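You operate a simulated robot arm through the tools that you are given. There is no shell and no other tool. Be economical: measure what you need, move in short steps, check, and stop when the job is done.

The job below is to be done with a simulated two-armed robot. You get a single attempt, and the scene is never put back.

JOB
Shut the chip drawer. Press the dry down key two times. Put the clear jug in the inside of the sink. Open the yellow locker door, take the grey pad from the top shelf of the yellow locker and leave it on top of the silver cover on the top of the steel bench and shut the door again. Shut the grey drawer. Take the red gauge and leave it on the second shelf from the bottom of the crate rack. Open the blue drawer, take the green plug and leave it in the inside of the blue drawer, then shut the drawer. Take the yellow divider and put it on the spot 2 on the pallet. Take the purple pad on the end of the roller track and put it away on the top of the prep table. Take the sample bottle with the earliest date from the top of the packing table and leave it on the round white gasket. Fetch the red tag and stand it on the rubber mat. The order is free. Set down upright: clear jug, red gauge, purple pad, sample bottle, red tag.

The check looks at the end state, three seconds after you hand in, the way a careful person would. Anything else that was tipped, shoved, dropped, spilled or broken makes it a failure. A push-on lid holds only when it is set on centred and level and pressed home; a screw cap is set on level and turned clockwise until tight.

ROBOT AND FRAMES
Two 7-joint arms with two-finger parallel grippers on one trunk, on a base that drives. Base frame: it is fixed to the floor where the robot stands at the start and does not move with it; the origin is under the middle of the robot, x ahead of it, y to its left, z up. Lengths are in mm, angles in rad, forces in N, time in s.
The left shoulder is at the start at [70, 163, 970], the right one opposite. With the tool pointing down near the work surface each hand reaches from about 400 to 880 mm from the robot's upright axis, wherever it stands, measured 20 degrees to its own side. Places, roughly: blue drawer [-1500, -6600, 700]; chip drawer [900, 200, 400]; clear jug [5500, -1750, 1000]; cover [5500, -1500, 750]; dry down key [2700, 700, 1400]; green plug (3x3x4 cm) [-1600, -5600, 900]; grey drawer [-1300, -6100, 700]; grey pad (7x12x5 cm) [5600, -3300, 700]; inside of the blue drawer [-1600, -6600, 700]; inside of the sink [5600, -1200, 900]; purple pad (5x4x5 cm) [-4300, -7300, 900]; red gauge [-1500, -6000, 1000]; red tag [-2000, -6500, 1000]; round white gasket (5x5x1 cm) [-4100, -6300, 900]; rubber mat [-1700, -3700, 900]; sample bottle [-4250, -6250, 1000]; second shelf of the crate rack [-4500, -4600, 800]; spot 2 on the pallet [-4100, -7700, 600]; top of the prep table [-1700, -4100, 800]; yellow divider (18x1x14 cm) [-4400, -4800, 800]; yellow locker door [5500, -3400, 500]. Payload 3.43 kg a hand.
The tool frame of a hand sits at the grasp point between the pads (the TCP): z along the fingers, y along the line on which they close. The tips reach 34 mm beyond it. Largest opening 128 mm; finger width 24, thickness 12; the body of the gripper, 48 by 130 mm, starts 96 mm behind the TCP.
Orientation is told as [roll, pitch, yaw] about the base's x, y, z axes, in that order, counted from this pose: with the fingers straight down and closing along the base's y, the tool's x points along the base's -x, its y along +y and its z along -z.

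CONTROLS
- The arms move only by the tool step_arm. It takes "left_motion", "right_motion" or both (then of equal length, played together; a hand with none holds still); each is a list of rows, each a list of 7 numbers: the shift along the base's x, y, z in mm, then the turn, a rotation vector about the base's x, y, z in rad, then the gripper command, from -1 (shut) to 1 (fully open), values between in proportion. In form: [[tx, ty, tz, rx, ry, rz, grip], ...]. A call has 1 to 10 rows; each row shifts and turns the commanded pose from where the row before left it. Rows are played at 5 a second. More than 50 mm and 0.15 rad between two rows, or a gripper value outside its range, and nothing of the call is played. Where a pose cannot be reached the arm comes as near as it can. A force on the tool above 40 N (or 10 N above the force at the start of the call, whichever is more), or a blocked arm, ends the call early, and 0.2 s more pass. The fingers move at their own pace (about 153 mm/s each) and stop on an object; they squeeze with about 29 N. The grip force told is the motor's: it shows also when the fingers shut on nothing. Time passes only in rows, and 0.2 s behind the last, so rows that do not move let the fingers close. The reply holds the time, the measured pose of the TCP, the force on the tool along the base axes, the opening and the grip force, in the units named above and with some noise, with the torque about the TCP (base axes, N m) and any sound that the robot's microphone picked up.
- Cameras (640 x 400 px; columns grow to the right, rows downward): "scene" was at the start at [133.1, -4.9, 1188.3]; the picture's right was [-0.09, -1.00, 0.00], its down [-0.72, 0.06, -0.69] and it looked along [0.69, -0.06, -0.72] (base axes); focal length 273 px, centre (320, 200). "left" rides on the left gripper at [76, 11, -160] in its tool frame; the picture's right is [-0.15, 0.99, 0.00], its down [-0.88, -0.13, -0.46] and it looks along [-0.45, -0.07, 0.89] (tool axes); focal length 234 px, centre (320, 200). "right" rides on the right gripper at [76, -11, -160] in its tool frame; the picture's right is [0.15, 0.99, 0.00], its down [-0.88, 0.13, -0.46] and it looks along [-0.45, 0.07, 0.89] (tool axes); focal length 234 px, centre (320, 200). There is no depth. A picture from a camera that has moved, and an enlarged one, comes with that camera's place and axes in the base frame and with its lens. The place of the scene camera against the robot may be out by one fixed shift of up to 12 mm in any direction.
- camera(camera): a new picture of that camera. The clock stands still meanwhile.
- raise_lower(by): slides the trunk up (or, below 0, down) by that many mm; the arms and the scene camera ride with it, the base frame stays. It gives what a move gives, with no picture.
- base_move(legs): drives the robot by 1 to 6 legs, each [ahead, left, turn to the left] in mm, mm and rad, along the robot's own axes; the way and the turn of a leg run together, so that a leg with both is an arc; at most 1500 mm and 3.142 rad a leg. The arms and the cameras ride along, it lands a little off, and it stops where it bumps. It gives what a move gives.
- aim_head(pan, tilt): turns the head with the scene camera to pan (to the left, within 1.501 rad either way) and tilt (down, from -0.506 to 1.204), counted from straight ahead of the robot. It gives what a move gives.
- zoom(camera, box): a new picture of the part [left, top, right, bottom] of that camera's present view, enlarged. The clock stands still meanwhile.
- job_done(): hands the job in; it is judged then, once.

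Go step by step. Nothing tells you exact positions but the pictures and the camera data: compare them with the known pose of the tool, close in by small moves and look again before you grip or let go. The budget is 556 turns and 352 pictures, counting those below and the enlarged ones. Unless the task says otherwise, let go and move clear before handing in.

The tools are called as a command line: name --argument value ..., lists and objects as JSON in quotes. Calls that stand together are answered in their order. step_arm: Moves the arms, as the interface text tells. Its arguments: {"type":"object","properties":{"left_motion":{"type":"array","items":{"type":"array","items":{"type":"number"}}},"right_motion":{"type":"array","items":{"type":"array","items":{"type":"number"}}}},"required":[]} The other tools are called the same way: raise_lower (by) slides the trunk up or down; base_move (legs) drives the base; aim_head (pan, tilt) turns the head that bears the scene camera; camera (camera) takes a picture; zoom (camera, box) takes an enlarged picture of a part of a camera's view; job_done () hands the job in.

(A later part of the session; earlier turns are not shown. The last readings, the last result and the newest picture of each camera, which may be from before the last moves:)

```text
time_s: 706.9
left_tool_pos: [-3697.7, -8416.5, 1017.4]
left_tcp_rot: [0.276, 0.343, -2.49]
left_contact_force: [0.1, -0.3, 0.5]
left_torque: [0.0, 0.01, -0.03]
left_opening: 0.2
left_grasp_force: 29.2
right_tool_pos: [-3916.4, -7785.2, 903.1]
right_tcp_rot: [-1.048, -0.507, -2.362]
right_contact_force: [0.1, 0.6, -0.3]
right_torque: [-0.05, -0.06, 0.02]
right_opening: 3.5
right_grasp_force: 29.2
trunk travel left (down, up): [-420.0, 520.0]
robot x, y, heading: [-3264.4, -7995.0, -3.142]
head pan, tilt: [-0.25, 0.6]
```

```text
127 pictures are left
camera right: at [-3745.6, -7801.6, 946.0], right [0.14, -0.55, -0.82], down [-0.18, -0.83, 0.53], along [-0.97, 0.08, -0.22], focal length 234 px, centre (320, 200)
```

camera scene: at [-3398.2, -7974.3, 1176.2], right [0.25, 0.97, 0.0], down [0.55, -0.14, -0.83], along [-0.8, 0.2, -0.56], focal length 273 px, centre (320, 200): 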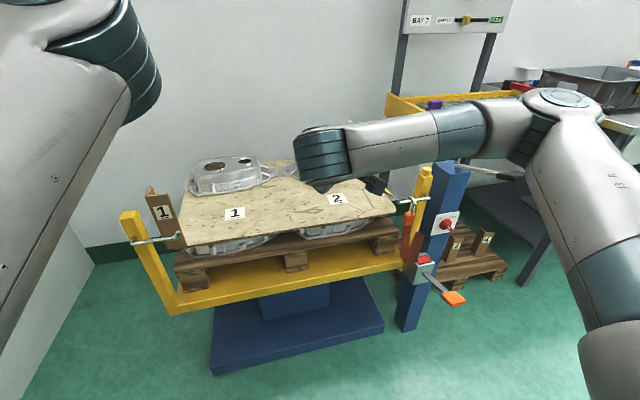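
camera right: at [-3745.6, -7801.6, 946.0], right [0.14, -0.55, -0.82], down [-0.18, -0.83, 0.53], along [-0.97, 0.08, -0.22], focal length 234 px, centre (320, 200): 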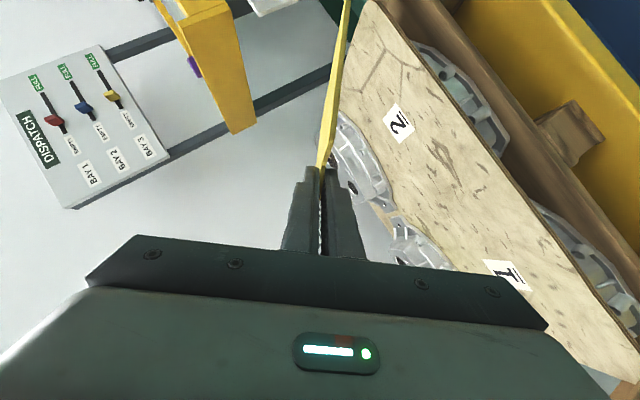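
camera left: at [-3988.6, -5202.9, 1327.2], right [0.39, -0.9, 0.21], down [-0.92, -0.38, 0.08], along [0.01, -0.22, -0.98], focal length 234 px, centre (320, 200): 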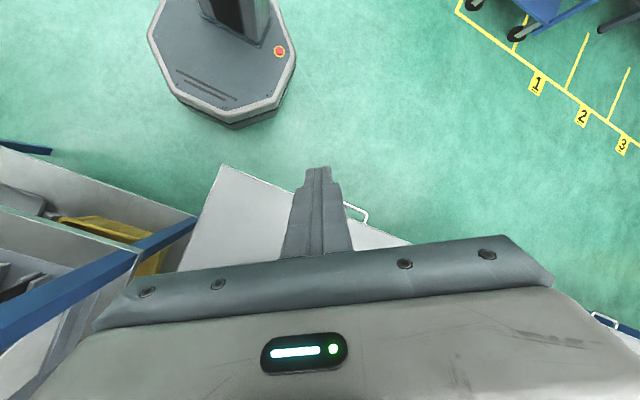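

Both cameras put label 2 at (-4142,-7723), z≈639. Moving the plate over it.

base_move --legs '[[110, -15, 0]]'

step_arm --right_motion '[[-26, 6, -30, 0, 0, 0, -1], [-26, 6, -35, 0, 0, 0, -1], [-27, 6, -35, 0, 0, 0, -1], [0, 0, -20, 0, 0, 0, -1]]'

camera --camera "right"

zoom --camera "scene" --box '[200, 100, 440, 270]'

```text
time_s: 708.0
left_tool_pos: [-3807.9, -8401.5, 1016.5]
left_tcp_rot: [0.277, 0.344, -2.488]
left_contact_force: [-0.1, -0.6, -0.1]
left_torque: [-0.02, -0.08, -0.01]
left_opening: 0.0
left_grasp_force: 29.0
right_tool_pos: [-4026.9, -7769.0, 902.1]
right_tcp_rot: [-1.046, -0.506, -2.364]
right_contact_force: [0.3, -0.7, -1.1]
right_torque: [-0.01, -0.02, 0.01]
right_opening: 3.5
right_grasp_force: 29.0
trunk travel left (down, up): [-420.0, 520.0]
robot x, y, heading: [-3378.7, -7985.4, -3.145]
head pan, tilt: [-0.25, 0.6]
```

```text
time_s: 709.0
left_tool_pos: [-3807.3, -8402.5, 1017.3]
left_tcp_rot: [0.276, 0.343, -2.489]
left_contact_force: [0.2, -0.4, 0.0]
left_torque: [-0.01, 0.02, 0.0]
left_opening: 0.1
left_grasp_force: 29.1
right_tool_pos: [-4105.0, -7752.1, 782.7]
right_tcp_rot: [-1.046, -0.508, -2.363]
right_contact_force: [1.0, 0.1, -0.4]
right_torque: [-0.04, -0.04, -0.03]
right_opening: 3.3
right_grasp_force: 28.8
trunk travel left (down, up): [-420.0, 520.0]
robot x, y, heading: [-3374.0, -7979.4, -3.136]
head pan, tilt: [-0.25, 0.6]
```

```text
126 pictures are left
camera right: at [-3934.3, -7768.5, 825.8], right [0.14, -0.56, -0.82], down [-0.18, -0.83, 0.53], along [-0.97, 0.08, -0.22], focal length 234 px, centre (320, 200)
```

right: 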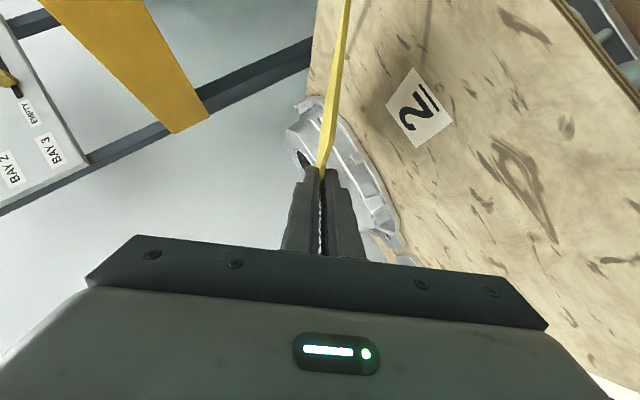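

```text
2.35 times, centred on (320, 185) of scene
camera zoom: at [-3508.3, -7959.3, 1176.1], right [0.25, 0.97, 0.0], down [0.55, -0.14, -0.82], along [-0.8, 0.2, -0.57], focal length 643 px, centre (320, 235)
```

zoom: 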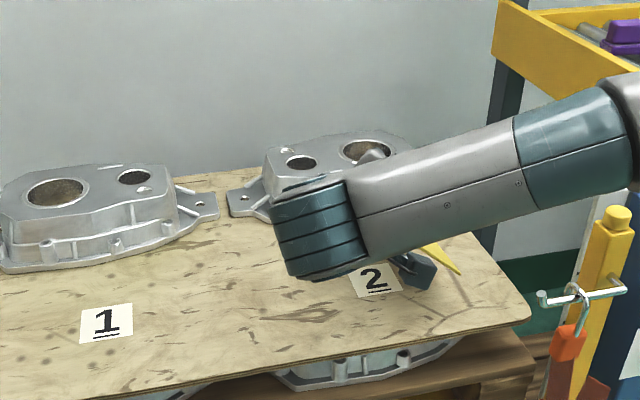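

Clear of the casting. Lowering to contact.

step_arm --right_motion '[[0, 0, -25, 0, 0, 0, -1], [0, 0, -20, 0, 0, 0, -1], [0, 0, -8, 0, 0, 0, -1], [0, 0, -5, 0, 0, 0, -1], [0, 0, -5, 0, 0, 0, -1], [0, 0, -5, 0, 0, 0, -1]]'

camera --camera "right"

```text
time_s: 710.5
left_tool_pos: [-3806.5, -8402.5, 1016.7]
left_tcp_rot: [0.274, 0.345, -2.489]
left_contact_force: [0.5, 0.5, 0.5]
left_torque: [-0.02, -0.02, 0.0]
left_opening: 0.1
left_grasp_force: 28.9
right_tool_pos: [-4104.1, -7753.6, 715.8]
right_tcp_rot: [-1.049, -0.507, -2.361]
right_contact_force: [-0.3, -4.7, 12.6]
right_torque: [1.1, 0.57, 0.19]
right_opening: 9.6
right_grasp_force: 29.4
trunk travel left (down, up): [-420.0, 520.0]
robot x, y, heading: [-3374.9, -7982.4, -3.144]
head pan, tilt: [-0.25, 0.6]
```

```text
124 pictures are left
camera right: at [-3933.4, -7769.9, 759.0], right [0.14, -0.55, -0.82], down [-0.18, -0.83, 0.53], along [-0.97, 0.08, -0.22], focal length 234 px, centre (320, 200)
```

right: 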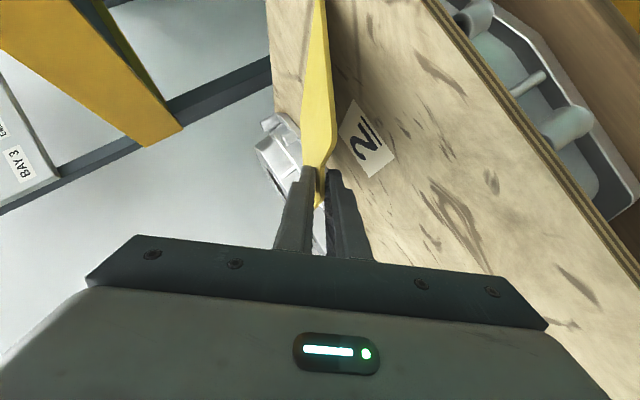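

Contact. Opening gradually to let the plate down on the lower finger, then withdrawing along the hand's axis.

step_arm --right_motion '[[0, 0, 0, 0, 0, 0, -0.6], [0, 0, 0, 0, 0, 0, -0.4], [0, 0, 0, 0, 0, 0, -0.2], [0, 0, 0, 0, 0, 0, -0.2]]'

camera --camera "right"

```text
time_s: 711.5
left_tool_pos: [-3806.8, -8401.8, 1017.1]
left_tcp_rot: [0.276, 0.344, -2.489]
left_contact_force: [-0.9, 0.5, -0.4]
left_torque: [0.03, -0.02, -0.06]
left_opening: 0.0
left_grasp_force: 29.8
right_tool_pos: [-4104.9, -7752.4, 714.3]
right_tcp_rot: [-1.044, -0.508, -2.363]
right_contact_force: [0.1, -1.0, -0.2]
right_torque: [0.0, -0.01, -0.02]
right_opening: 51.4
right_grasp_force: 0.2
trunk travel left (down, up): [-420.0, 520.0]
robot x, y, heading: [-3375.9, -7985.1, -3.142]
head pan, tilt: [-0.25, 0.6]
```

```text
123 pictures are left
camera right: at [-3934.3, -7769.0, 757.8], right [0.14, -0.55, -0.82], down [-0.18, -0.83, 0.53], along [-0.97, 0.08, -0.22], focal length 234 px, centre (320, 200)
```

right: 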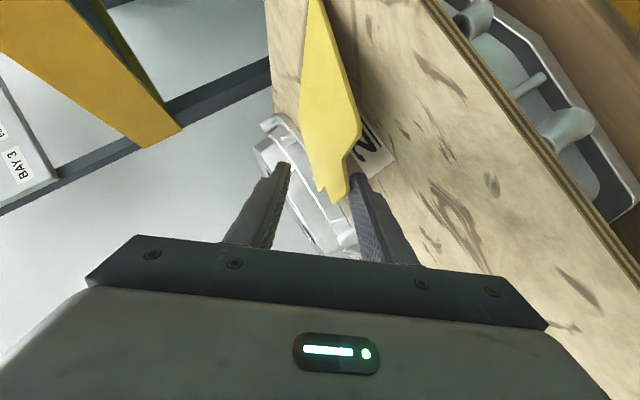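

The plate leans on the lower finger. Withdrawing slowly.

step_arm --right_motion '[[14, -9, 4, 0, 0, 0, -0.2], [14, -9, 4, 0, 0, 0, -0.2], [14, -9, 6, 0, 0, 0, -0.2], [20, -12, 10, 0, 0, 0, -0.2]]'

camera --camera "right"

```text
time_s: 712.5
left_tool_pos: [-3807.1, -8402.9, 1017.2]
left_tcp_rot: [0.276, 0.345, -2.487]
left_contact_force: [0.2, 0.1, -0.6]
left_torque: [-0.02, 0.0, -0.02]
left_opening: 0.2
left_grasp_force: 29.0
right_tool_pos: [-4042.7, -7790.9, 738.7]
right_tcp_rot: [-1.047, -0.507, -2.363]
right_contact_force: [0.1, -0.1, 0.7]
right_torque: [-0.01, 0.0, 0.02]
right_opening: 51.2
right_grasp_force: 0.1
trunk travel left (down, up): [-420.0, 520.0]
robot x, y, heading: [-3374.6, -7983.8, -3.14]
head pan, tilt: [-0.25, 0.6]
```

```text
122 pictures are left
camera right: at [-3871.2, -7807.5, 781.4], right [0.14, -0.55, -0.82], down [-0.18, -0.83, 0.53], along [-0.97, 0.08, -0.22], focal length 234 px, centre (320, 200)
```

right: 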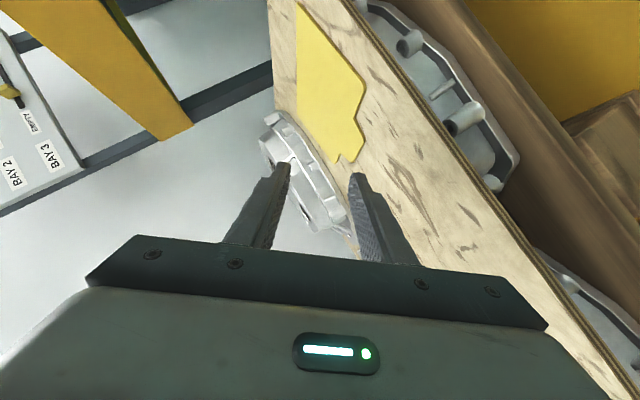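

The plate lies flat over label 2. Withdrawing and un-leaning the hand.

step_arm --right_motion '[[25, -15, 25, 0, 0, 0, -0.2], [25, -10, 35, 0, 0, 0, -1], [30, 0, 35, -0.13, 0, 0, -1], [30, 0, 20, -0.13, 0, 0, -1], [20, 0, 20, -0.13, 0, 0, -1], [20, 0, 20, -0.13, 0, 0, -1], [0, 0, 20, -0.13, 0, 0, -1], [0, 0, 0, -0.13, 0, 0, -1], [0, 0, 0, -0.12, 0, 0, -1]]'

base_move --legs '[[-200, 0, 0]]'

camera --camera "scene"

```text
time_s: 714.5
left_tool_pos: [-3807.5, -8401.2, 1017.7]
left_tcp_rot: [0.277, 0.344, -2.489]
left_contact_force: [-0.4, 0.7, -0.3]
left_torque: [0.01, -0.02, -0.04]
left_opening: 0.3
left_grasp_force: 28.6
right_tool_pos: [-3908.7, -7820.7, 920.2]
right_tcp_rot: [0.068, -0.899, 3.142]
right_contact_force: [0.1, 0.2, -0.8]
right_torque: [-0.02, -0.03, 0.03]
right_opening: 0.0
right_grasp_force: 28.8
right hand out of reach, approached as far as the arm can: row 6, 9
trunk travel left (down, up): [-420.0, 520.0]
robot x, y, heading: [-3372.1, -7984.6, -3.141]
head pan, tilt: [-0.25, 0.6]
```

```text
time_s: 716.0
left_tool_pos: [-3606.6, -8401.6, 1016.7]
left_tcp_rot: [0.276, 0.344, -2.49]
left_contact_force: [0.1, -0.6, 0.5]
left_torque: [0.03, 0.02, -0.01]
left_opening: 0.1
left_grasp_force: 29.0
right_tool_pos: [-3708.8, -7821.1, 921.5]
right_tcp_rot: [0.065, -0.899, -3.14]
right_contact_force: [-0.4, 0.1, -0.3]
right_torque: [0.0, -0.02, 0.0]
right_opening: 0.1
right_grasp_force: 28.4
trunk travel left (down, up): [-420.0, 520.0]
robot x, y, heading: [-3174.9, -7981.9, -3.14]
head pan, tilt: [-0.25, 0.6]
```

```text
121 pictures are left
camera scene: at [-3307.9, -7959.2, 1176.2], right [0.25, 0.97, 0.0], down [0.55, -0.14, -0.83], along [-0.8, 0.2, -0.56], focal length 273 px, centre (320, 200)
```

scene: 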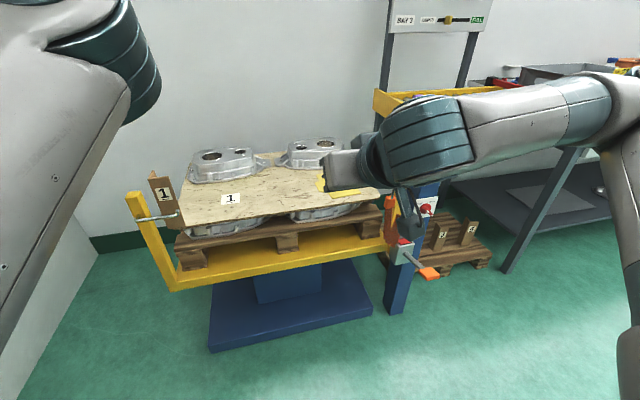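

The divider lies flat on spot 2. Next the purple pad on the roller track at about (-4308,-7300,868), best taken with the left hand. First untangling the left arm.

step_arm --left_motion '[[-20, 20, 10, 0.03, 0.04, -0.08, -1], [-20, 20, 10, 0.03, 0.04, -0.08, -1], [-20, 20, 10, 0.03, 0.04, -0.08, -1], [-20, 20, 10, 0.03, 0.04, -0.08, -1], [-20, 20, 10, 0.03, 0.04, -0.08, -1], [-20, 20, 10, 0.03, 0.04, -0.08, -1], [0, 20, 10, 0.03, 0.04, -0.08, -1], [0, 20, 10, 0.03, 0.04, -0.08, -1]]'

```text
time_s: 717.7
left_tool_pos: [-3735.1, -8324.2, 989.5]
left_tcp_rot: [-0.021, 0.36, -3.087]
left_contact_force: [-0.3, -0.7, 1.1]
left_torque: [-0.03, 0.01, -0.03]
left_opening: 0.0
left_grasp_force: 29.4
left hand out of reach, approached as far as the arm can: row 2, 3, 4, 5
right_tool_pos: [-3709.5, -7821.4, 918.8]
right_tcp_rot: [0.064, -0.899, -3.139]
right_contact_force: [0.1, 0.5, -0.4]
right_torque: [0.01, 0.0, -0.01]
right_opening: 0.1
right_grasp_force: 28.4
trunk travel left (down, up): [-420.0, 520.0]
robot x, y, heading: [-3178.4, -7982.0, -3.139]
head pan, tilt: [-0.25, 0.6]
stopped in row 8 (left hand): the arm was blocked; the commanded pose is now the measured one
```

step_arm --left_motion '[[-20, 10, 15, 0, 0.06, 0, -1], [-20, 10, 15, 0, 0.06, 0, -1], [-20, 10, 15, 0, 0.06, 0, -1], [-10, 10, 15, 0, 0.06, 0, -1], [0, 10, 15, 0, 0.06, 0, -1], [0, 10, 15, 0, 0.06, 0, -1]]'

aim_head --pan 0.6 --tilt 0.5

camera --camera "scene"

```text
time_s: 719.3
left_tool_pos: [-3817.0, -8281.3, 1006.6]
left_tcp_rot: [-0.04, 0.127, -3.062]
left_contact_force: [0.2, -0.9, 1.1]
left_torque: [0.07, 0.04, -0.01]
left_opening: 0.1
left_grasp_force: 28.9
right_tool_pos: [-3706.0, -7820.9, 919.7]
right_tcp_rot: [0.065, -0.9, -3.138]
right_contact_force: [0.9, -0.6, 0.2]
right_torque: [0.02, 0.0, 0.0]
right_opening: 0.0
right_grasp_force: 29.0
trunk travel left (down, up): [-420.0, 520.0]
robot x, y, heading: [-3176.2, -7982.9, -3.14]
head pan, tilt: [-0.25, 0.6]
stopped in row 6 (left hand): the arm was blocked; the commanded pose is now the measured one
```

```text
time_s: 720.5
left_tool_pos: [-3817.2, -8279.8, 1004.9]
left_tcp_rot: [-0.04, 0.128, -3.063]
left_contact_force: [-0.2, 0.6, -0.5]
left_torque: [-0.05, -0.02, -0.02]
left_opening: 0.0
left_grasp_force: 29.3
right_tool_pos: [-3707.8, -7820.5, 920.3]
right_tcp_rot: [0.065, -0.897, -3.14]
right_contact_force: [0.0, 0.8, 0.5]
right_torque: [-0.03, -0.03, 0.01]
right_opening: 0.2
right_grasp_force: 28.5
trunk travel left (down, up): [-420.0, 520.0]
robot x, y, heading: [-3174.7, -7982.8, -3.14]
head pan, tilt: [0.6, 0.499]
```

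```text
120 pictures are left
camera scene: at [-3298.4, -8032.3, 1185.2], right [-0.56, 0.83, 0.0], down [0.4, 0.27, -0.88], along [-0.72, -0.5, -0.48], focal length 273 px, centre (320, 200)
```

scene: 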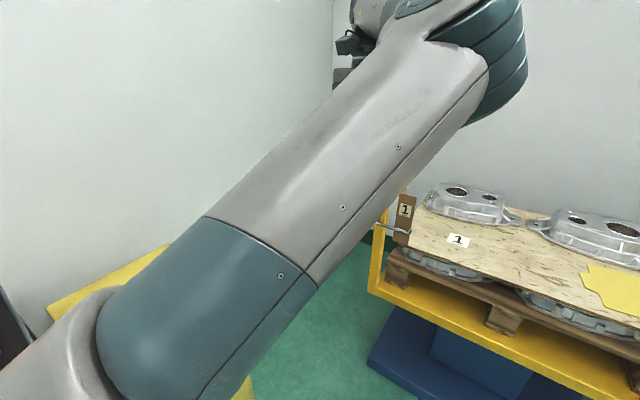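

The left elbow has folded inward. I'll go to the roller track area and straighten the arm forward to unfold it.

base_move --legs '[[0, -850, 0]]'

raise_lower --by 200

step_arm --left_motion '[[-30, 10, 10, 0, 0, 0, -1], [-35, 10, 10, 0, 0, 0, -1], [-35, 10, 10, 0, 0, 0, -1], [-35, 10, 10, 0, 0, 0, -1], [-35, 0, 0, 0, 0, 0, -1], [-35, 0, 0, 0, 0, 0, -1]]'

camera --camera "scene"

```text
time_s: 725.0
left_tool_pos: [-3817.9, -7422.8, 1006.0]
left_tcp_rot: [-0.04, 0.13, -3.064]
left_contact_force: [0.1, 0.3, 0.8]
left_torque: [-0.01, 0.02, 0.0]
left_opening: 0.3
left_grasp_force: 28.6
right_tool_pos: [-3708.1, -6963.3, 920.5]
right_tcp_rot: [0.063, -0.9, 3.141]
right_contact_force: [0.0, 0.2, 0.2]
right_torque: [-0.01, -0.02, 0.04]
right_opening: 0.0
right_grasp_force: 28.7
trunk travel left (down, up): [-420.0, 520.0]
robot x, y, heading: [-3175.0, -7127.0, 3.142]
head pan, tilt: [0.6, 0.499]
```

```text
time_s: 727.2
left_tool_pos: [-3817.7, -7423.3, 1206.4]
left_tcp_rot: [-0.04, 0.13, -3.062]
left_contact_force: [-0.6, -0.2, 0.1]
left_torque: [0.02, 0.01, -0.03]
left_opening: 0.1
left_grasp_force: 29.2
right_tool_pos: [-3708.2, -6963.4, 1120.0]
right_tcp_rot: [0.065, -0.896, 3.142]
right_contact_force: [-0.1, -0.2, -1.0]
right_torque: [-0.01, -0.03, 0.03]
right_opening: 0.0
right_grasp_force: 29.2
trunk travel left (down, up): [-620.0, 320.0]
robot x, y, heading: [-3178.7, -7129.2, 3.14]
head pan, tilt: [0.6, 0.499]
```

```text
time_s: 728.6
left_tool_pos: [-3898.3, -7397.5, 1230.9]
left_tcp_rot: [-0.04, 0.128, -3.062]
left_contact_force: [0.0, 0.1, 0.8]
left_torque: [-0.01, 0.01, 0.02]
left_opening: 0.0
left_grasp_force: 28.4
left hand out of reach, approached as far as the arm can: row 3, 4, 5, 6
right_tool_pos: [-3708.5, -6962.8, 1119.0]
right_tcp_rot: [0.066, -0.898, 3.141]
right_contact_force: [0.3, 0.4, -1.3]
right_torque: [-0.02, 0.0, 0.0]
right_opening: 0.2
right_grasp_force: 29.1
trunk travel left (down, up): [-620.0, 320.0]
robot x, y, heading: [-3174.8, -7122.7, 3.14]
head pan, tilt: [0.6, 0.499]
```

```text
119 pictures are left
camera scene: at [-3298.0, -7175.0, 1385.2], right [-0.56, 0.83, 0.0], down [0.4, 0.27, -0.88], along [-0.72, -0.5, -0.48], focal length 273 px, centre (320, 200)
```

scene: 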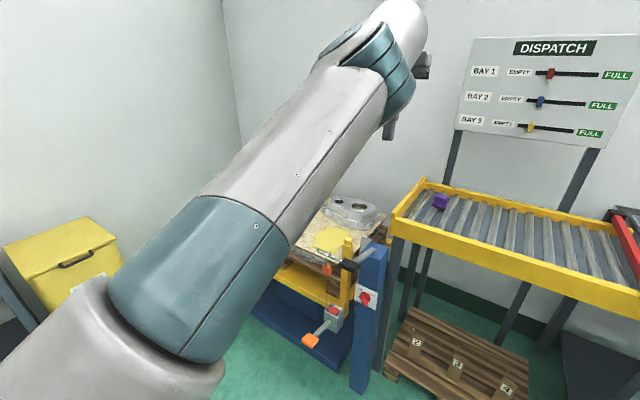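

step_arm --left_motion '[[10, 35, 0, 0, -0.02, 0, -1], [10, 35, 0, 0, -0.02, 0, -1], [10, 35, 0, 0, -0.02, 0, -1], [10, 35, 0, 0, -0.02, 0, -1], [10, 30, 0, 0, -0.02, 0, -1], [20, 0, 0, 0, 0, 0, -1], [20, 0, 0, 0, 0, 0, -1], [20, 0, -10, 0, 0, 0, -1]]'

camera --camera "scene"

```text
time_s: 730.1
left_tool_pos: [-3832.6, -7246.7, 1135.0]
left_tcp_rot: [-0.027, 0.4, -3.031]
left_contact_force: [-0.1, 0.3, 1.4]
left_torque: [-0.01, 0.02, 0.02]
left_opening: 0.3
left_grasp_force: 28.9
left hand out of reach, approached as far as the arm can: row 7
right_tool_pos: [-3708.4, -6962.0, 1119.0]
right_tcp_rot: [0.064, -0.899, -3.142]
right_contact_force: [-0.6, 0.2, 0.1]
right_torque: [-0.01, 0.02, 0.03]
right_opening: 0.1
right_grasp_force: 28.9
trunk travel left (down, up): [-620.0, 320.0]
robot x, y, heading: [-3174.7, -7126.1, 3.144]
head pan, tilt: [0.6, 0.499]
stopped in row 7 (left hand): the arm was blocked; the commanded pose is now the measured one
```

```text
118 pictures are left
camera scene: at [-3297.8, -7175.0, 1385.3], right [-0.56, 0.83, 0.0], down [0.4, 0.27, -0.88], along [-0.73, -0.5, -0.48], focal length 273 px, centre (320, 200)
```

scene: 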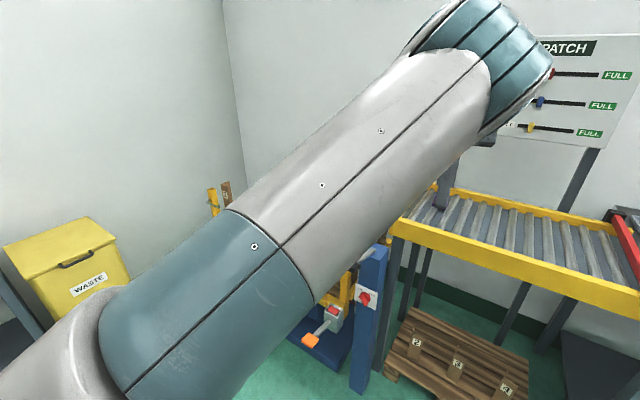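

I'll try to normalise the left arm by pointing its hand horizontally forward, which earlier gave a good elbow posture.

step_arm --left_motion '[[-5, -20, 0, 0, 0.14, 0, -1], [-5, -20, 0, 0, 0.14, 0, -1], [-5, -20, 0, 0, 0.14, 0, -1], [-5, -20, 0, 0, 0.14, 0, -1], [-5, -20, 0, 0, 0.14, 0, -1], [-5, -20, -10, 0, 0.14, 0, -1], [-5, -20, -10, 0, 0.14, 0, -1], [-5, -20, -10, 0, 0.14, 0, -1], [-5, -20, -10, 0, 0.14, 0, -1], [-5, -20, -10, 0, 0.14, 0, -1]]'

step_arm --left_motion '[[0, -20, -20, 0, 0.14, 0, -1], [0, -20, -20, 0, 0.14, 0, -1], [0, -20, -30, 0, 0.14, 0, -1], [0, -20, -30, 0, 0, 0, -1], [0, 0, -30, 0, 0, 0, -1]]'

camera --camera "scene"

```text
time_s: 730.9
left_tool_pos: [-3840.7, -7316.0, 1036.0]
left_tcp_rot: [-0.059, 0.23, -3.009]
left_contact_force: [-0.8, -0.3, 0.0]
left_torque: [-0.01, 0.0, 0.0]
left_opening: 0.0
left_grasp_force: 29.1
left hand out of reach, approached as far as the arm can: row 3
right_tool_pos: [-3708.2, -6963.1, 1120.5]
right_tcp_rot: [0.062, -0.899, -3.139]
right_contact_force: [0.6, 0.1, 1.3]
right_torque: [-0.01, -0.03, -0.03]
right_opening: 0.1
right_grasp_force: 29.3
trunk travel left (down, up): [-620.0, 320.0]
robot x, y, heading: [-3177.6, -7127.1, 3.138]
head pan, tilt: [0.6, 0.499]
stopped in row 3 (left hand): the arm was blocked; the commanded pose is now the measured one
```

```text
time_s: 732.1
left_tool_pos: [-3840.8, -7393.7, 907.6]
left_tcp_rot: [-0.109, -0.188, -3.01]
left_contact_force: [0.6, 0.1, 0.3]
left_torque: [-0.01, 0.0, 0.01]
left_opening: 0.1
left_grasp_force: 29.1
right_tool_pos: [-3709.8, -6961.9, 1119.5]
right_tcp_rot: [0.066, -0.897, 3.141]
right_contact_force: [0.3, 1.0, 0.2]
right_torque: [0.01, -0.06, -0.03]
right_opening: 0.2
right_grasp_force: 28.9
trunk travel left (down, up): [-620.0, 320.0]
robot x, y, heading: [-3176.1, -7123.6, 3.137]
head pan, tilt: [0.6, 0.499]
```

```text
117 pictures are left
camera scene: at [-3299.9, -7174.8, 1385.0], right [-0.56, 0.83, 0.0], down [0.4, 0.27, -0.88], along [-0.72, -0.5, -0.48], focal length 273 px, centre (320, 200)
```

scene: 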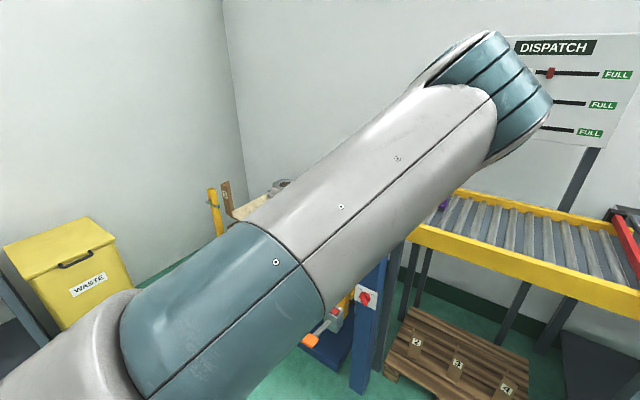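

base_move --legs '[[-200, 0, 0]]'

step_arm --left_motion '[[0, 0, 0, 0, 0.14, 0, -1], [0, 0, 0, 0, 0.14, 0, -1], [0, 0, 0, 0, 0.14, 0, -1], [0, 0, 0, 0, 0.14, 0, -1], [0, 0, 0, 0, 0.14, 0, -1], [0, 0, 0, 0, 0.14, 0, -1], [0, 0, 0, 0, 0.14, 0, -1], [0, 0, 0, 0, 0.14, 0, -1]]'

camera --camera "scene"

```text
time_s: 733.7
left_tool_pos: [-3639.6, -7393.9, 906.2]
left_tcp_rot: [-0.11, -0.188, -3.011]
left_contact_force: [0.1, -1.2, -0.3]
left_torque: [-0.02, -0.01, 0.0]
left_opening: 0.0
left_grasp_force: 28.8
right_tool_pos: [-3507.8, -6963.2, 1119.6]
right_tcp_rot: [0.065, -0.897, -3.14]
right_contact_force: [0.2, -0.4, -0.2]
right_torque: [0.01, 0.04, 0.01]
right_opening: 0.0
right_grasp_force: 29.4
trunk travel left (down, up): [-620.0, 320.0]
robot x, y, heading: [-2974.2, -7123.8, 3.139]
head pan, tilt: [0.6, 0.499]
```

```text
time_s: 735.5
left_tool_pos: [-3642.1, -7406.4, 906.7]
left_tcp_rot: [-0.533, -1.284, -2.679]
left_contact_force: [0.4, -0.7, -0.1]
left_torque: [0.0, 0.02, -0.01]
left_opening: 0.0
left_grasp_force: 29.0
left hand out of reach, approached as far as the arm can: row 3, 4, 6
right_tool_pos: [-3508.4, -6964.1, 1119.6]
right_tcp_rot: [0.064, -0.897, -3.142]
right_contact_force: [-0.2, 0.0, -0.4]
right_torque: [-0.01, -0.02, -0.01]
right_opening: 0.0
right_grasp_force: 28.5
trunk travel left (down, up): [-620.0, 320.0]
robot x, y, heading: [-2976.5, -7129.3, 3.139]
head pan, tilt: [0.6, 0.499]
```

```text
116 pictures are left
camera scene: at [-3098.4, -7176.1, 1385.2], right [-0.56, 0.83, 0.0], down [0.4, 0.27, -0.88], along [-0.72, -0.5, -0.48], focal length 273 px, centre (320, 200)
```

scene: 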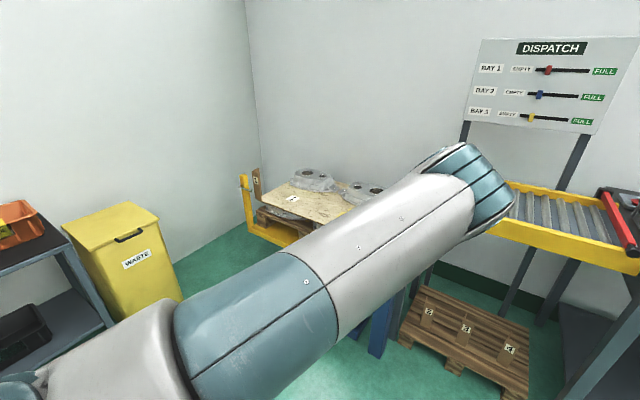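

step_arm --left_motion '[[0, -5, 0, -0.14, 0, 0, -1], [0, -5, 0, -0.14, 0, 0, -1], [0, -5, 0, -0.14, 0, 0, -1], [0, -5, 0, -0.14, 0, 0, -1], [0, -5, 0, -0.14, 0, 0, -1], [0, -5, 0, -0.14, 0, 0, -1], [0, -5, 0, -0.14, 0, 0, -1], [0, -5, 0, -0.14, 0, 0, -1]]'

camera --camera "scene"

```text
time_s: 737.3
left_tool_pos: [-3639.6, -7563.5, 902.3]
left_tcp_rot: [1.35, -0.562, 1.875]
left_contact_force: [-0.6, 0.6, -0.9]
left_torque: [0.01, -0.02, -0.01]
left_opening: 0.1
left_grasp_force: 28.6
left hand out of reach, approached as far as the arm can: row 1, 2, 3, 4, 5, 6, 7, 8
right_tool_pos: [-3508.4, -6963.3, 1119.9]
right_tcp_rot: [0.062, -0.896, -3.142]
right_contact_force: [0.6, -0.6, 0.2]
right_torque: [0.0, -0.01, -0.01]
right_opening: 0.0
right_grasp_force: 29.0
trunk travel left (down, up): [-620.0, 320.0]
robot x, y, heading: [-2981.8, -7129.3, 3.135]
head pan, tilt: [0.6, 0.499]
```

```text
115 pictures are left
camera scene: at [-3098.1, -7176.4, 1385.2], right [-0.56, 0.83, 0.0], down [0.4, 0.27, -0.88], along [-0.72, -0.49, -0.48], focal length 273 px, centre (320, 200)
```

scene: 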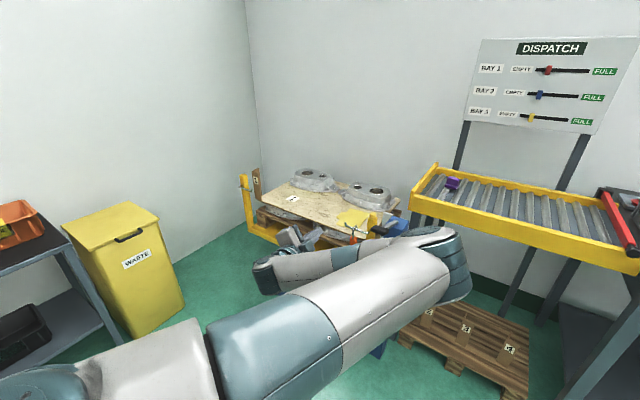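

step_arm --left_motion '[[0, 0, 0, -0.14, 0, 0, -1], [0, 0, 0, -0.14, 0, 0, -1], [0, 0, 0, -0.14, 0, 0, -1], [0, 0, 0, -0.14, 0, 0, -1], [0, 0, 0, -0.14, 0, 0, -1], [0, 0, 0, -0.14, 0, 0, -1]]'

camera --camera "scene"

```text
time_s: 738.7
left_tool_pos: [-3637.6, -7626.0, 914.0]
left_tcp_rot: [1.606, 0.255, 1.853]
left_contact_force: [0.0, 0.0, 0.5]
left_torque: [0.03, 0.0, 0.02]
left_opening: 0.0
left_grasp_force: 29.2
left hand out of reach, approached as far as the arm can: row 1, 2, 3
right_tool_pos: [-3507.4, -6963.0, 1121.1]
right_tcp_rot: [0.064, -0.9, 3.14]
right_contact_force: [0.1, 0.0, 0.4]
right_torque: [-0.02, 0.0, 0.01]
right_opening: 0.0
right_grasp_force: 28.8
trunk travel left (down, up): [-620.0, 320.0]
robot x, y, heading: [-2976.8, -7122.8, 3.137]
head pan, tilt: [0.6, 0.499]
```

```text
114 pictures are left
camera scene: at [-3097.1, -7175.5, 1385.3], right [-0.56, 0.83, 0.0], down [0.4, 0.27, -0.88], along [-0.73, -0.49, -0.48], focal length 273 px, centre (320, 200)
```

scene: 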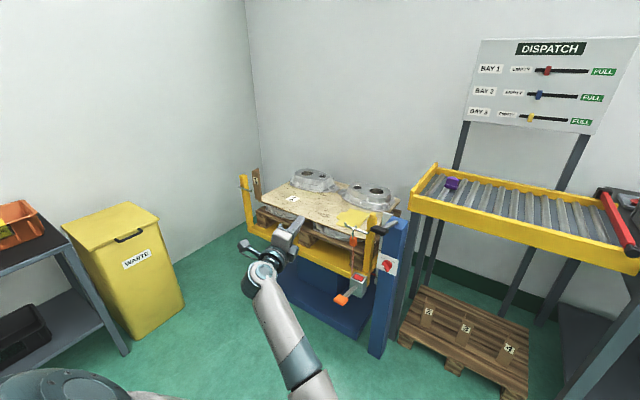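

The elbow has dropped out of the way. I'll draw the left hand back and up so it stays clear while the right hand works.

step_arm --left_motion '[[35, 0, 20, 0, 0, 0, -1], [35, 0, 20, 0, 0, 0, -1], [35, 0, 20, 0, 0, 0, -1], [35, 0, 20, 0, 0, 0, -1], [35, 0, 20, 0, 0, 0, -1], [35, 0, 20, 0, 0, 0, -1]]'

step_arm --right_motion '[[10, -15, 0, 0, -0.14, 0, 0], [10, -15, 0, 0, -0.14, 0, 0], [10, -15, 0, 0, -0.14, 0, 0], [10, -15, 0, 0, -0.14, 0, 0], [10, -15, 0, 0, -0.14, 0, 0], [10, -15, 0, 0, -0.14, 0, 0]]'

aim_head --pan 0.2 --tilt 0.5

camera --camera "scene"

```text
time_s: 740.1
left_tool_pos: [-3447.2, -7645.3, 1005.3]
left_tcp_rot: [1.588, 0.248, 1.835]
left_contact_force: [-0.2, 0.2, 0.7]
left_torque: [0.01, -0.02, -0.02]
left_opening: 0.0
left_grasp_force: 28.7
left hand out of reach, approached as far as the arm can: row 5, 6
right_tool_pos: [-3508.4, -6962.1, 1120.2]
right_tcp_rot: [0.065, -0.899, -3.143]
right_contact_force: [0.7, 0.2, 0.3]
right_torque: [0.04, 0.0, 0.01]
right_opening: 0.0
right_grasp_force: 29.2
trunk travel left (down, up): [-620.0, 320.0]
robot x, y, heading: [-2973.1, -7128.9, 3.139]
head pan, tilt: [0.6, 0.499]
```

```text
time_s: 741.5
left_tool_pos: [-3449.1, -7647.1, 1004.1]
left_tcp_rot: [1.586, 0.248, 1.836]
left_contact_force: [0.7, -0.8, -0.4]
left_torque: [-0.01, 0.0, 0.0]
left_opening: 0.0
left_grasp_force: 28.6
right_tool_pos: [-3447.5, -7054.4, 1120.1]
right_tcp_rot: [0.065, -0.054, 3.144]
right_contact_force: [0.2, -0.6, -0.2]
right_torque: [0.01, -0.05, -0.02]
right_opening: 64.1
right_grasp_force: 0.1
trunk travel left (down, up): [-620.0, 320.0]
robot x, y, heading: [-2975.8, -7129.9, 3.141]
head pan, tilt: [0.6, 0.499]
```

```text
time_s: 742.3
left_tool_pos: [-3447.3, -7646.4, 1004.7]
left_tcp_rot: [1.587, 0.248, 1.837]
left_contact_force: [0.1, 0.1, 0.0]
left_torque: [0.02, -0.01, 0.01]
left_opening: 0.0
left_grasp_force: 28.8
right_tool_pos: [-3448.6, -7053.6, 1119.6]
right_tcp_rot: [0.064, -0.058, -3.143]
right_contact_force: [-0.7, 0.5, -0.4]
right_torque: [-0.01, -0.02, -0.01]
right_opening: 64.3
right_grasp_force: 0.0
trunk travel left (down, up): [-620.0, 320.0]
robot x, y, heading: [-2973.5, -7127.0, 3.139]
head pan, tilt: [0.201, 0.499]
```

```text
113 pictures are left
camera scene: at [-3111.7, -7142.9, 1385.2], right [-0.2, 0.98, 0.0], down [0.47, 0.1, -0.88], along [-0.86, -0.17, -0.48], focal length 273 px, centre (320, 200)
```

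scene: 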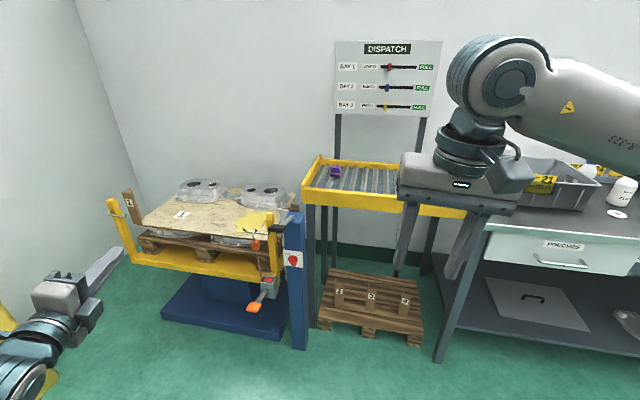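

I'll continue rolling the left hand the same way so its elbow swings on around to the outside, then roll back.

step_arm --left_motion '[[-15, 10, 0, -0.14, 0, 0, -1], [-15, 10, 0, -0.14, 0, 0, -1], [-15, 10, 0, -0.14, 0, 0, -1], [-15, 10, 0, -0.14, 0, 0, -1], [-15, 10, 0, -0.14, 0, 0, -1], [-15, 10, 0, -0.14, 0, 0, -1], [0, 0, 0, -0.14, 0, 0, -1], [0, 0, 0, -0.14, 0, 0, -1], [0, 0, 0, -0.14, 0, 0, -1]]'

aim_head --pan 0.7 --tilt 0.6

camera --camera "scene"

```text
time_s: 744.3
left_tool_pos: [-3537.0, -7583.9, 1004.8]
left_tcp_rot: [2.885, 1.305, 2.944]
left_contact_force: [0.6, 0.8, 0.1]
left_torque: [-0.03, 0.0, -0.01]
left_opening: 0.0
left_grasp_force: 28.8
right_tool_pos: [-3446.1, -7053.4, 1119.8]
right_tcp_rot: [0.065, -0.057, -3.142]
right_contact_force: [-0.2, 0.5, -0.2]
right_torque: [0.0, 0.01, 0.0]
right_opening: 64.0
right_grasp_force: 0.0
trunk travel left (down, up): [-620.0, 320.0]
robot x, y, heading: [-2976.6, -7129.1, 3.144]
head pan, tilt: [0.201, 0.499]
```

```text
time_s: 745.3
left_tool_pos: [-3536.7, -7584.9, 1004.7]
left_tcp_rot: [2.877, 1.307, 2.935]
left_contact_force: [0.8, 1.1, 0.5]
left_torque: [-0.01, -0.01, 0.01]
left_opening: 0.0
left_grasp_force: 29.0
right_tool_pos: [-3448.0, -7052.6, 1119.2]
right_tcp_rot: [0.065, -0.058, -3.142]
right_contact_force: [0.0, -0.3, -0.5]
right_torque: [-0.02, 0.0, -0.03]
right_opening: 64.0
right_grasp_force: 0.2
trunk travel left (down, up): [-620.0, 320.0]
robot x, y, heading: [-2970.4, -7121.7, 3.139]
head pan, tilt: [0.7, 0.6]
```

```text
112 pictures are left
camera scene: at [-3090.1, -7181.5, 1376.1], right [-0.64, 0.77, 0.0], down [0.43, 0.36, -0.83], along [-0.63, -0.53, -0.56], focal length 273 px, centre (320, 200)
```

scene: 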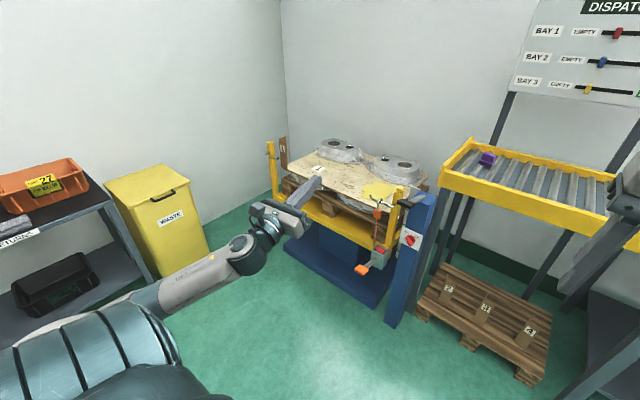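

The elbow is now outside where it belongs. Rolling the hand back.

step_arm --left_motion '[[0, 0, 0, 0.145, 0, 0, -1], [0, 0, 0, 0.145, 0, 0, -1], [0, 0, 0, 0.145, 0, 0, -1], [0, 0, 0, 0.145, 0, 0, -1], [0, 0, 0, 0.145, 0, 0, -1], [0, 0, 0, 0.145, 0, 0, -1], [0, 0, 0, 0.145, 0, 0, -1], [0, 0, 0, 0.145, 0, 0, -1], [0, 0, 0, 0.145, 0, 0, -1], [0, 0, 0, 0.145, 0, 0, -1]]'

step_arm --left_motion '[[0, 0, 0, 0.145, 0, 0, -1], [0, 0, 0, 0.145, 0, 0, -1], [0, 0, 0, 0.145, 0, 0, -1], [0, 0, 0, 0.145, 0, 0, -1], [0, 0, 0, 0.145, 0, 0, -1], [0, 0, 0, 0.145, 0, 0, -1], [0, 0, 0, 0.145, 0, 0, -1], [0, 0, 0, 0.145, 0, 0, -1], [0, 0, 0, 0.145, 0, 0, -1]]'

camera --camera "scene"

```text
time_s: 747.5
left_tool_pos: [-3537.5, -7585.2, 1005.6]
left_tcp_rot: [1.536, 0.06, 1.832]
left_contact_force: [-0.1, -0.9, 0.4]
left_torque: [0.01, 0.01, 0.0]
left_opening: 0.3
left_grasp_force: 28.8
right_tool_pos: [-3447.5, -7053.8, 1119.3]
right_tcp_rot: [0.064, -0.06, -3.141]
right_contact_force: [-0.8, 0.9, 0.2]
right_torque: [0.01, 0.0, 0.01]
right_opening: 63.8
right_grasp_force: 0.0
trunk travel left (down, up): [-620.0, 320.0]
robot x, y, heading: [-2973.6, -7130.5, 3.141]
head pan, tilt: [0.7, 0.6]
```

```text
time_s: 749.5
left_tool_pos: [-3537.0, -7586.2, 1004.2]
left_tcp_rot: [0.874, -1.155, 2.258]
left_contact_force: [-0.8, 0.3, 0.0]
left_torque: [-0.01, 0.01, 0.01]
left_opening: 0.0
left_grasp_force: 29.0
right_tool_pos: [-3448.1, -7053.1, 1118.3]
right_tcp_rot: [0.065, -0.058, -3.142]
right_contact_force: [0.1, -0.5, 0.4]
right_torque: [0.0, 0.03, -0.04]
right_opening: 64.2
right_grasp_force: 0.1
trunk travel left (down, up): [-620.0, 320.0]
robot x, y, heading: [-2977.0, -7124.3, 3.135]
head pan, tilt: [0.7, 0.6]
```

```text
111 pictures are left
camera scene: at [-3090.0, -7181.6, 1376.1], right [-0.64, 0.77, 0.0], down [0.43, 0.36, -0.82], along [-0.63, -0.53, -0.57], focal length 273 px, centre (320, 200)
```

scene: 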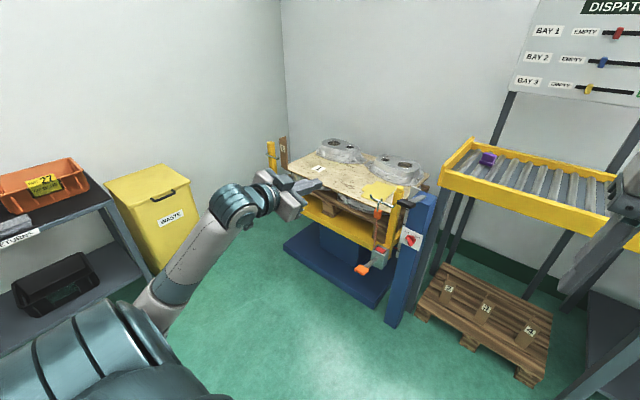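

step_arm --left_motion '[[0, 10, 0, 0.15, 0, 0, -1], [0, 10, 0, 0.15, 0, 0, -1], [0, 10, 10, 0, -0.145, 0, -1], [0, 10, 10, 0, -0.145, 0, -1], [0, 10, 10, 0, -0.145, 0, -1], [0, 10, 10, 0, -0.145, 0, -1], [0, 10, 10, 0, -0.145, 0, -1], [0, 10, 10, 0, -0.145, 0, -1], [0, 10, 10, 0, -0.145, 0, -1], [0, 10, 10, 0, -0.145, 0, -1]]'

camera --camera "scene"

```text
time_s: 751.7
left_tool_pos: [-3537.2, -7484.6, 1084.3]
left_tcp_rot: [-0.038, -0.148, 3.113]
left_contact_force: [-0.2, 0.4, -0.2]
left_torque: [0.0, -0.03, 0.01]
left_opening: 0.0
left_grasp_force: 28.5
right_tool_pos: [-3449.2, -7051.3, 1118.9]
right_tcp_rot: [0.065, -0.058, -3.141]
right_contact_force: [-0.1, 0.7, 0.6]
right_torque: [-0.02, 0.02, 0.01]
right_opening: 64.1
right_grasp_force: 0.1
trunk travel left (down, up): [-620.0, 320.0]
robot x, y, heading: [-2975.1, -7126.0, 3.138]
head pan, tilt: [0.7, 0.6]
```

```text
110 pictures are left
camera scene: at [-3090.8, -7180.3, 1376.0], right [-0.64, 0.77, 0.0], down [0.43, 0.36, -0.83], along [-0.63, -0.53, -0.56], focal length 273 px, centre (320, 200)
```

scene: 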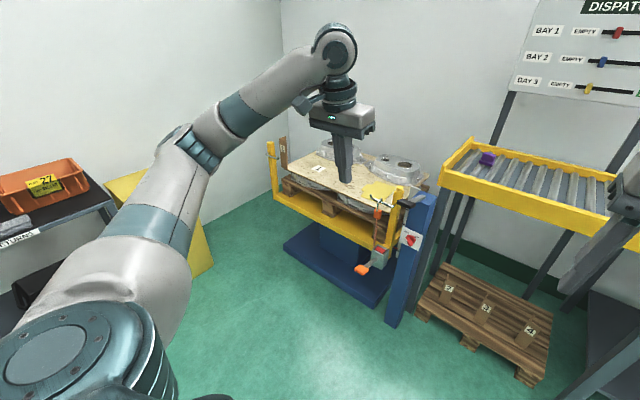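

The left arm is back to normal. Aligning it laterally with the purple pad and driving up to the track.

step_arm --left_motion '[[0, 35, 5, 0, -0.07, 0, 0], [0, 35, 5, 0, -0.07, 0, 0], [0, 35, 5, 0, 0, 0, 0], [0, 35, 5, 0, 0, 0, 0], [0, 35, 5, 0, 0, 0, 0]]'

base_move --legs '[[600, 0, 0]]'

camera --camera "left"

aim_head --pan 0.2 --tilt 0.6

camera --camera "scene"

```text
time_s: 752.9
left_tool_pos: [-3537.5, -7308.3, 1109.9]
left_tcp_rot: [-0.041, -0.01, 3.112]
left_contact_force: [0.0, -0.7, 0.8]
left_torque: [-0.04, -0.01, 0.03]
left_opening: 64.0
left_grasp_force: 0.0
right_tool_pos: [-3448.8, -7053.2, 1119.5]
right_tcp_rot: [0.067, -0.057, -3.143]
right_contact_force: [0.1, 0.0, -0.6]
right_torque: [-0.02, 0.0, 0.05]
right_opening: 64.1
right_grasp_force: 0.2
trunk travel left (down, up): [-620.0, 320.0]
robot x, y, heading: [-2973.8, -7126.8, 3.139]
head pan, tilt: [0.7, 0.6]
```

```text
time_s: 756.3
left_tool_pos: [-4139.2, -7310.5, 1109.0]
left_tcp_rot: [-0.044, -0.01, 3.112]
left_contact_force: [0.7, -0.1, -0.8]
left_torque: [-0.03, -0.02, -0.01]
left_opening: 63.9
left_grasp_force: 0.0
right_tool_pos: [-4049.8, -7053.9, 1119.0]
right_tcp_rot: [0.064, -0.059, -3.139]
right_contact_force: [-0.8, 0.8, -0.3]
right_torque: [0.02, 0.0, 0.01]
right_opening: 63.9
right_grasp_force: 0.1
trunk travel left (down, up): [-620.0, 320.0]
robot x, y, heading: [-3576.8, -7126.8, -3.138]
head pan, tilt: [0.7, 0.6]
```

```text
109 pictures are left
camera left: at [-4062.1, -7331.2, 1269.3], right [-0.18, -0.98, -0.04], down [-0.87, 0.14, 0.47], along [-0.46, 0.12, -0.88], focal length 234 px, centre (320, 200)
```

left: 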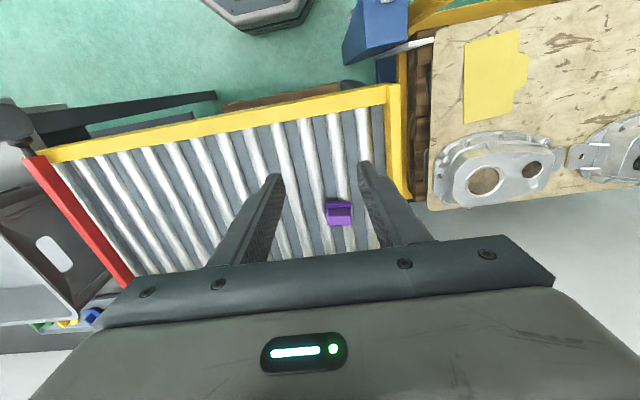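

```text
time_s: 757.2
left_tool_pos: [-4137.2, -7309.8, 1110.0]
left_tcp_rot: [-0.044, -0.01, 3.113]
left_contact_force: [0.0, 0.5, -0.5]
left_torque: [0.0, -0.02, -0.02]
left_opening: 64.1
left_grasp_force: 0.1
right_tool_pos: [-4048.7, -7054.7, 1120.4]
right_tcp_rot: [0.064, -0.059, -3.14]
right_contact_force: [-0.3, -0.6, 0.0]
right_torque: [0.02, -0.02, -0.02]
right_opening: 64.1
right_grasp_force: 0.2
trunk travel left (down, up): [-620.0, 320.0]
robot x, y, heading: [-3577.5, -7129.9, -3.144]
head pan, tilt: [0.201, 0.6]
```

```text
108 pictures are left
camera scene: at [-3710.1, -7142.2, 1376.1], right [-0.2, 0.98, 0.0], down [0.55, 0.11, -0.82], along [-0.81, -0.17, -0.57], focal length 273 px, centre (320, 200)
```

scene: 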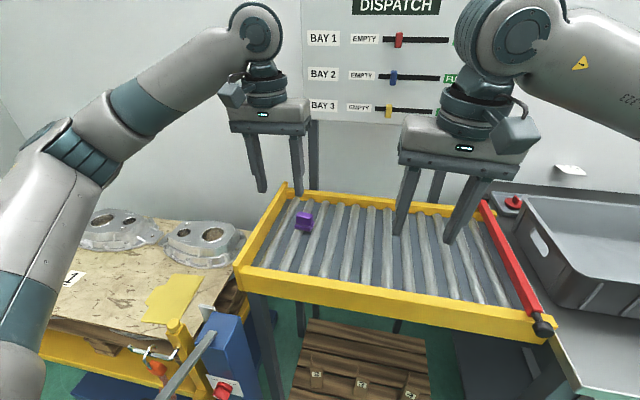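

zoom --camera "scene" --box '[270, 195, 340, 245]'

zoom --camera "left" --box '[300, 180, 380, 240]'

```text
8.00 times, centred on (305, 220) of scene
camera zoom: at [-3710.1, -7142.2, 1376.1], right [-0.2, 0.98, 0.0], down [0.55, 0.11, -0.82], along [-0.81, -0.17, -0.57], focal length 2185 px, centre (440, 40)
```

zoom: 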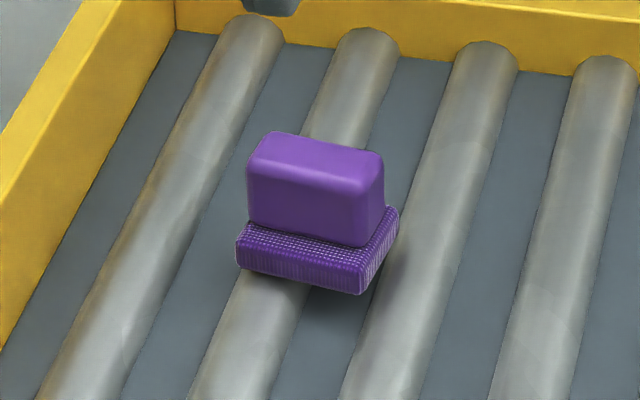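

```text
6.67 times, centred on (340, 210) of left
camera zoom: at [-4061.9, -7331.2, 1269.4], right [-0.18, -0.98, -0.04], down [-0.87, 0.14, 0.47], along [-0.46, 0.12, -0.88], focal length 1561 px, centre (187, 133)
```

zoom: 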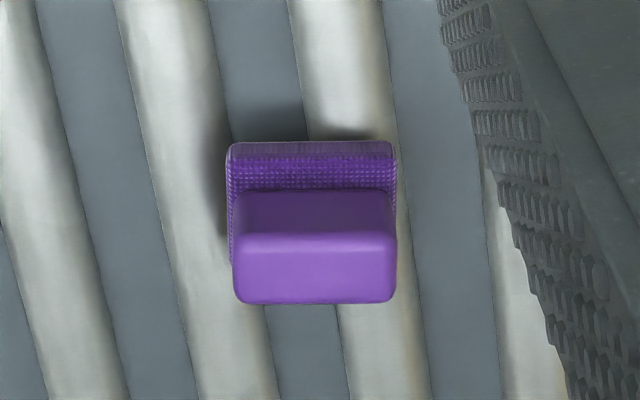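

Pad centre is at (-4290,-7310), top z≈905. Moving over and down.

step_arm --left_motion '[[-40, 0, -30, 0, 0, 0, 0.3], [-40, 0, -30, 0, 0, 0, 0.3], [-40, 0, -30, 0, 0, 0, 0.3], [-32, 0, -25, 0, 0, 0, 0.3], [0, 0, 0, 0, 0, 0, 0.3]]'

camera --camera "left"

```text
time_s: 758.4
left_tool_pos: [-4290.8, -7310.2, 995.1]
left_tcp_rot: [-0.043, -0.011, 3.111]
left_contact_force: [0.1, 0.5, -0.6]
left_torque: [0.02, 0.0, 0.0]
left_opening: 83.1
left_grasp_force: 0.2
right_tool_pos: [-4048.1, -7054.3, 1120.3]
right_tcp_rot: [0.064, -0.06, -3.142]
right_contact_force: [0.4, 0.0, -0.4]
right_torque: [0.04, 0.04, 0.02]
right_opening: 64.0
right_grasp_force: 0.1
trunk travel left (down, up): [-620.0, 320.0]
robot x, y, heading: [-3577.8, -7126.6, -3.139]
head pan, tilt: [0.201, 0.6]
```

```text
105 pictures are left
camera left: at [-4213.5, -7331.2, 1155.5], right [-0.18, -0.98, -0.04], down [-0.87, 0.14, 0.47], along [-0.46, 0.12, -0.88], focal length 234 px, centre (320, 200)
```

left: 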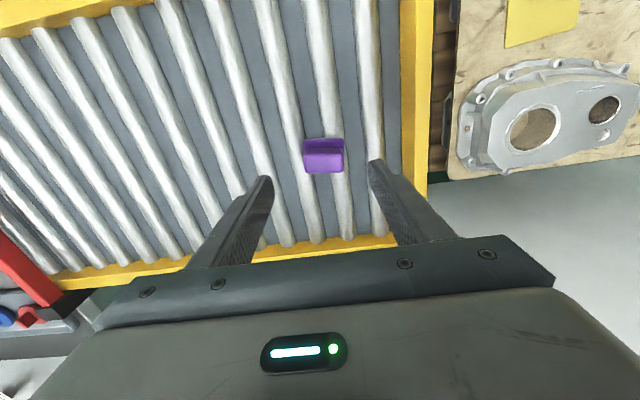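

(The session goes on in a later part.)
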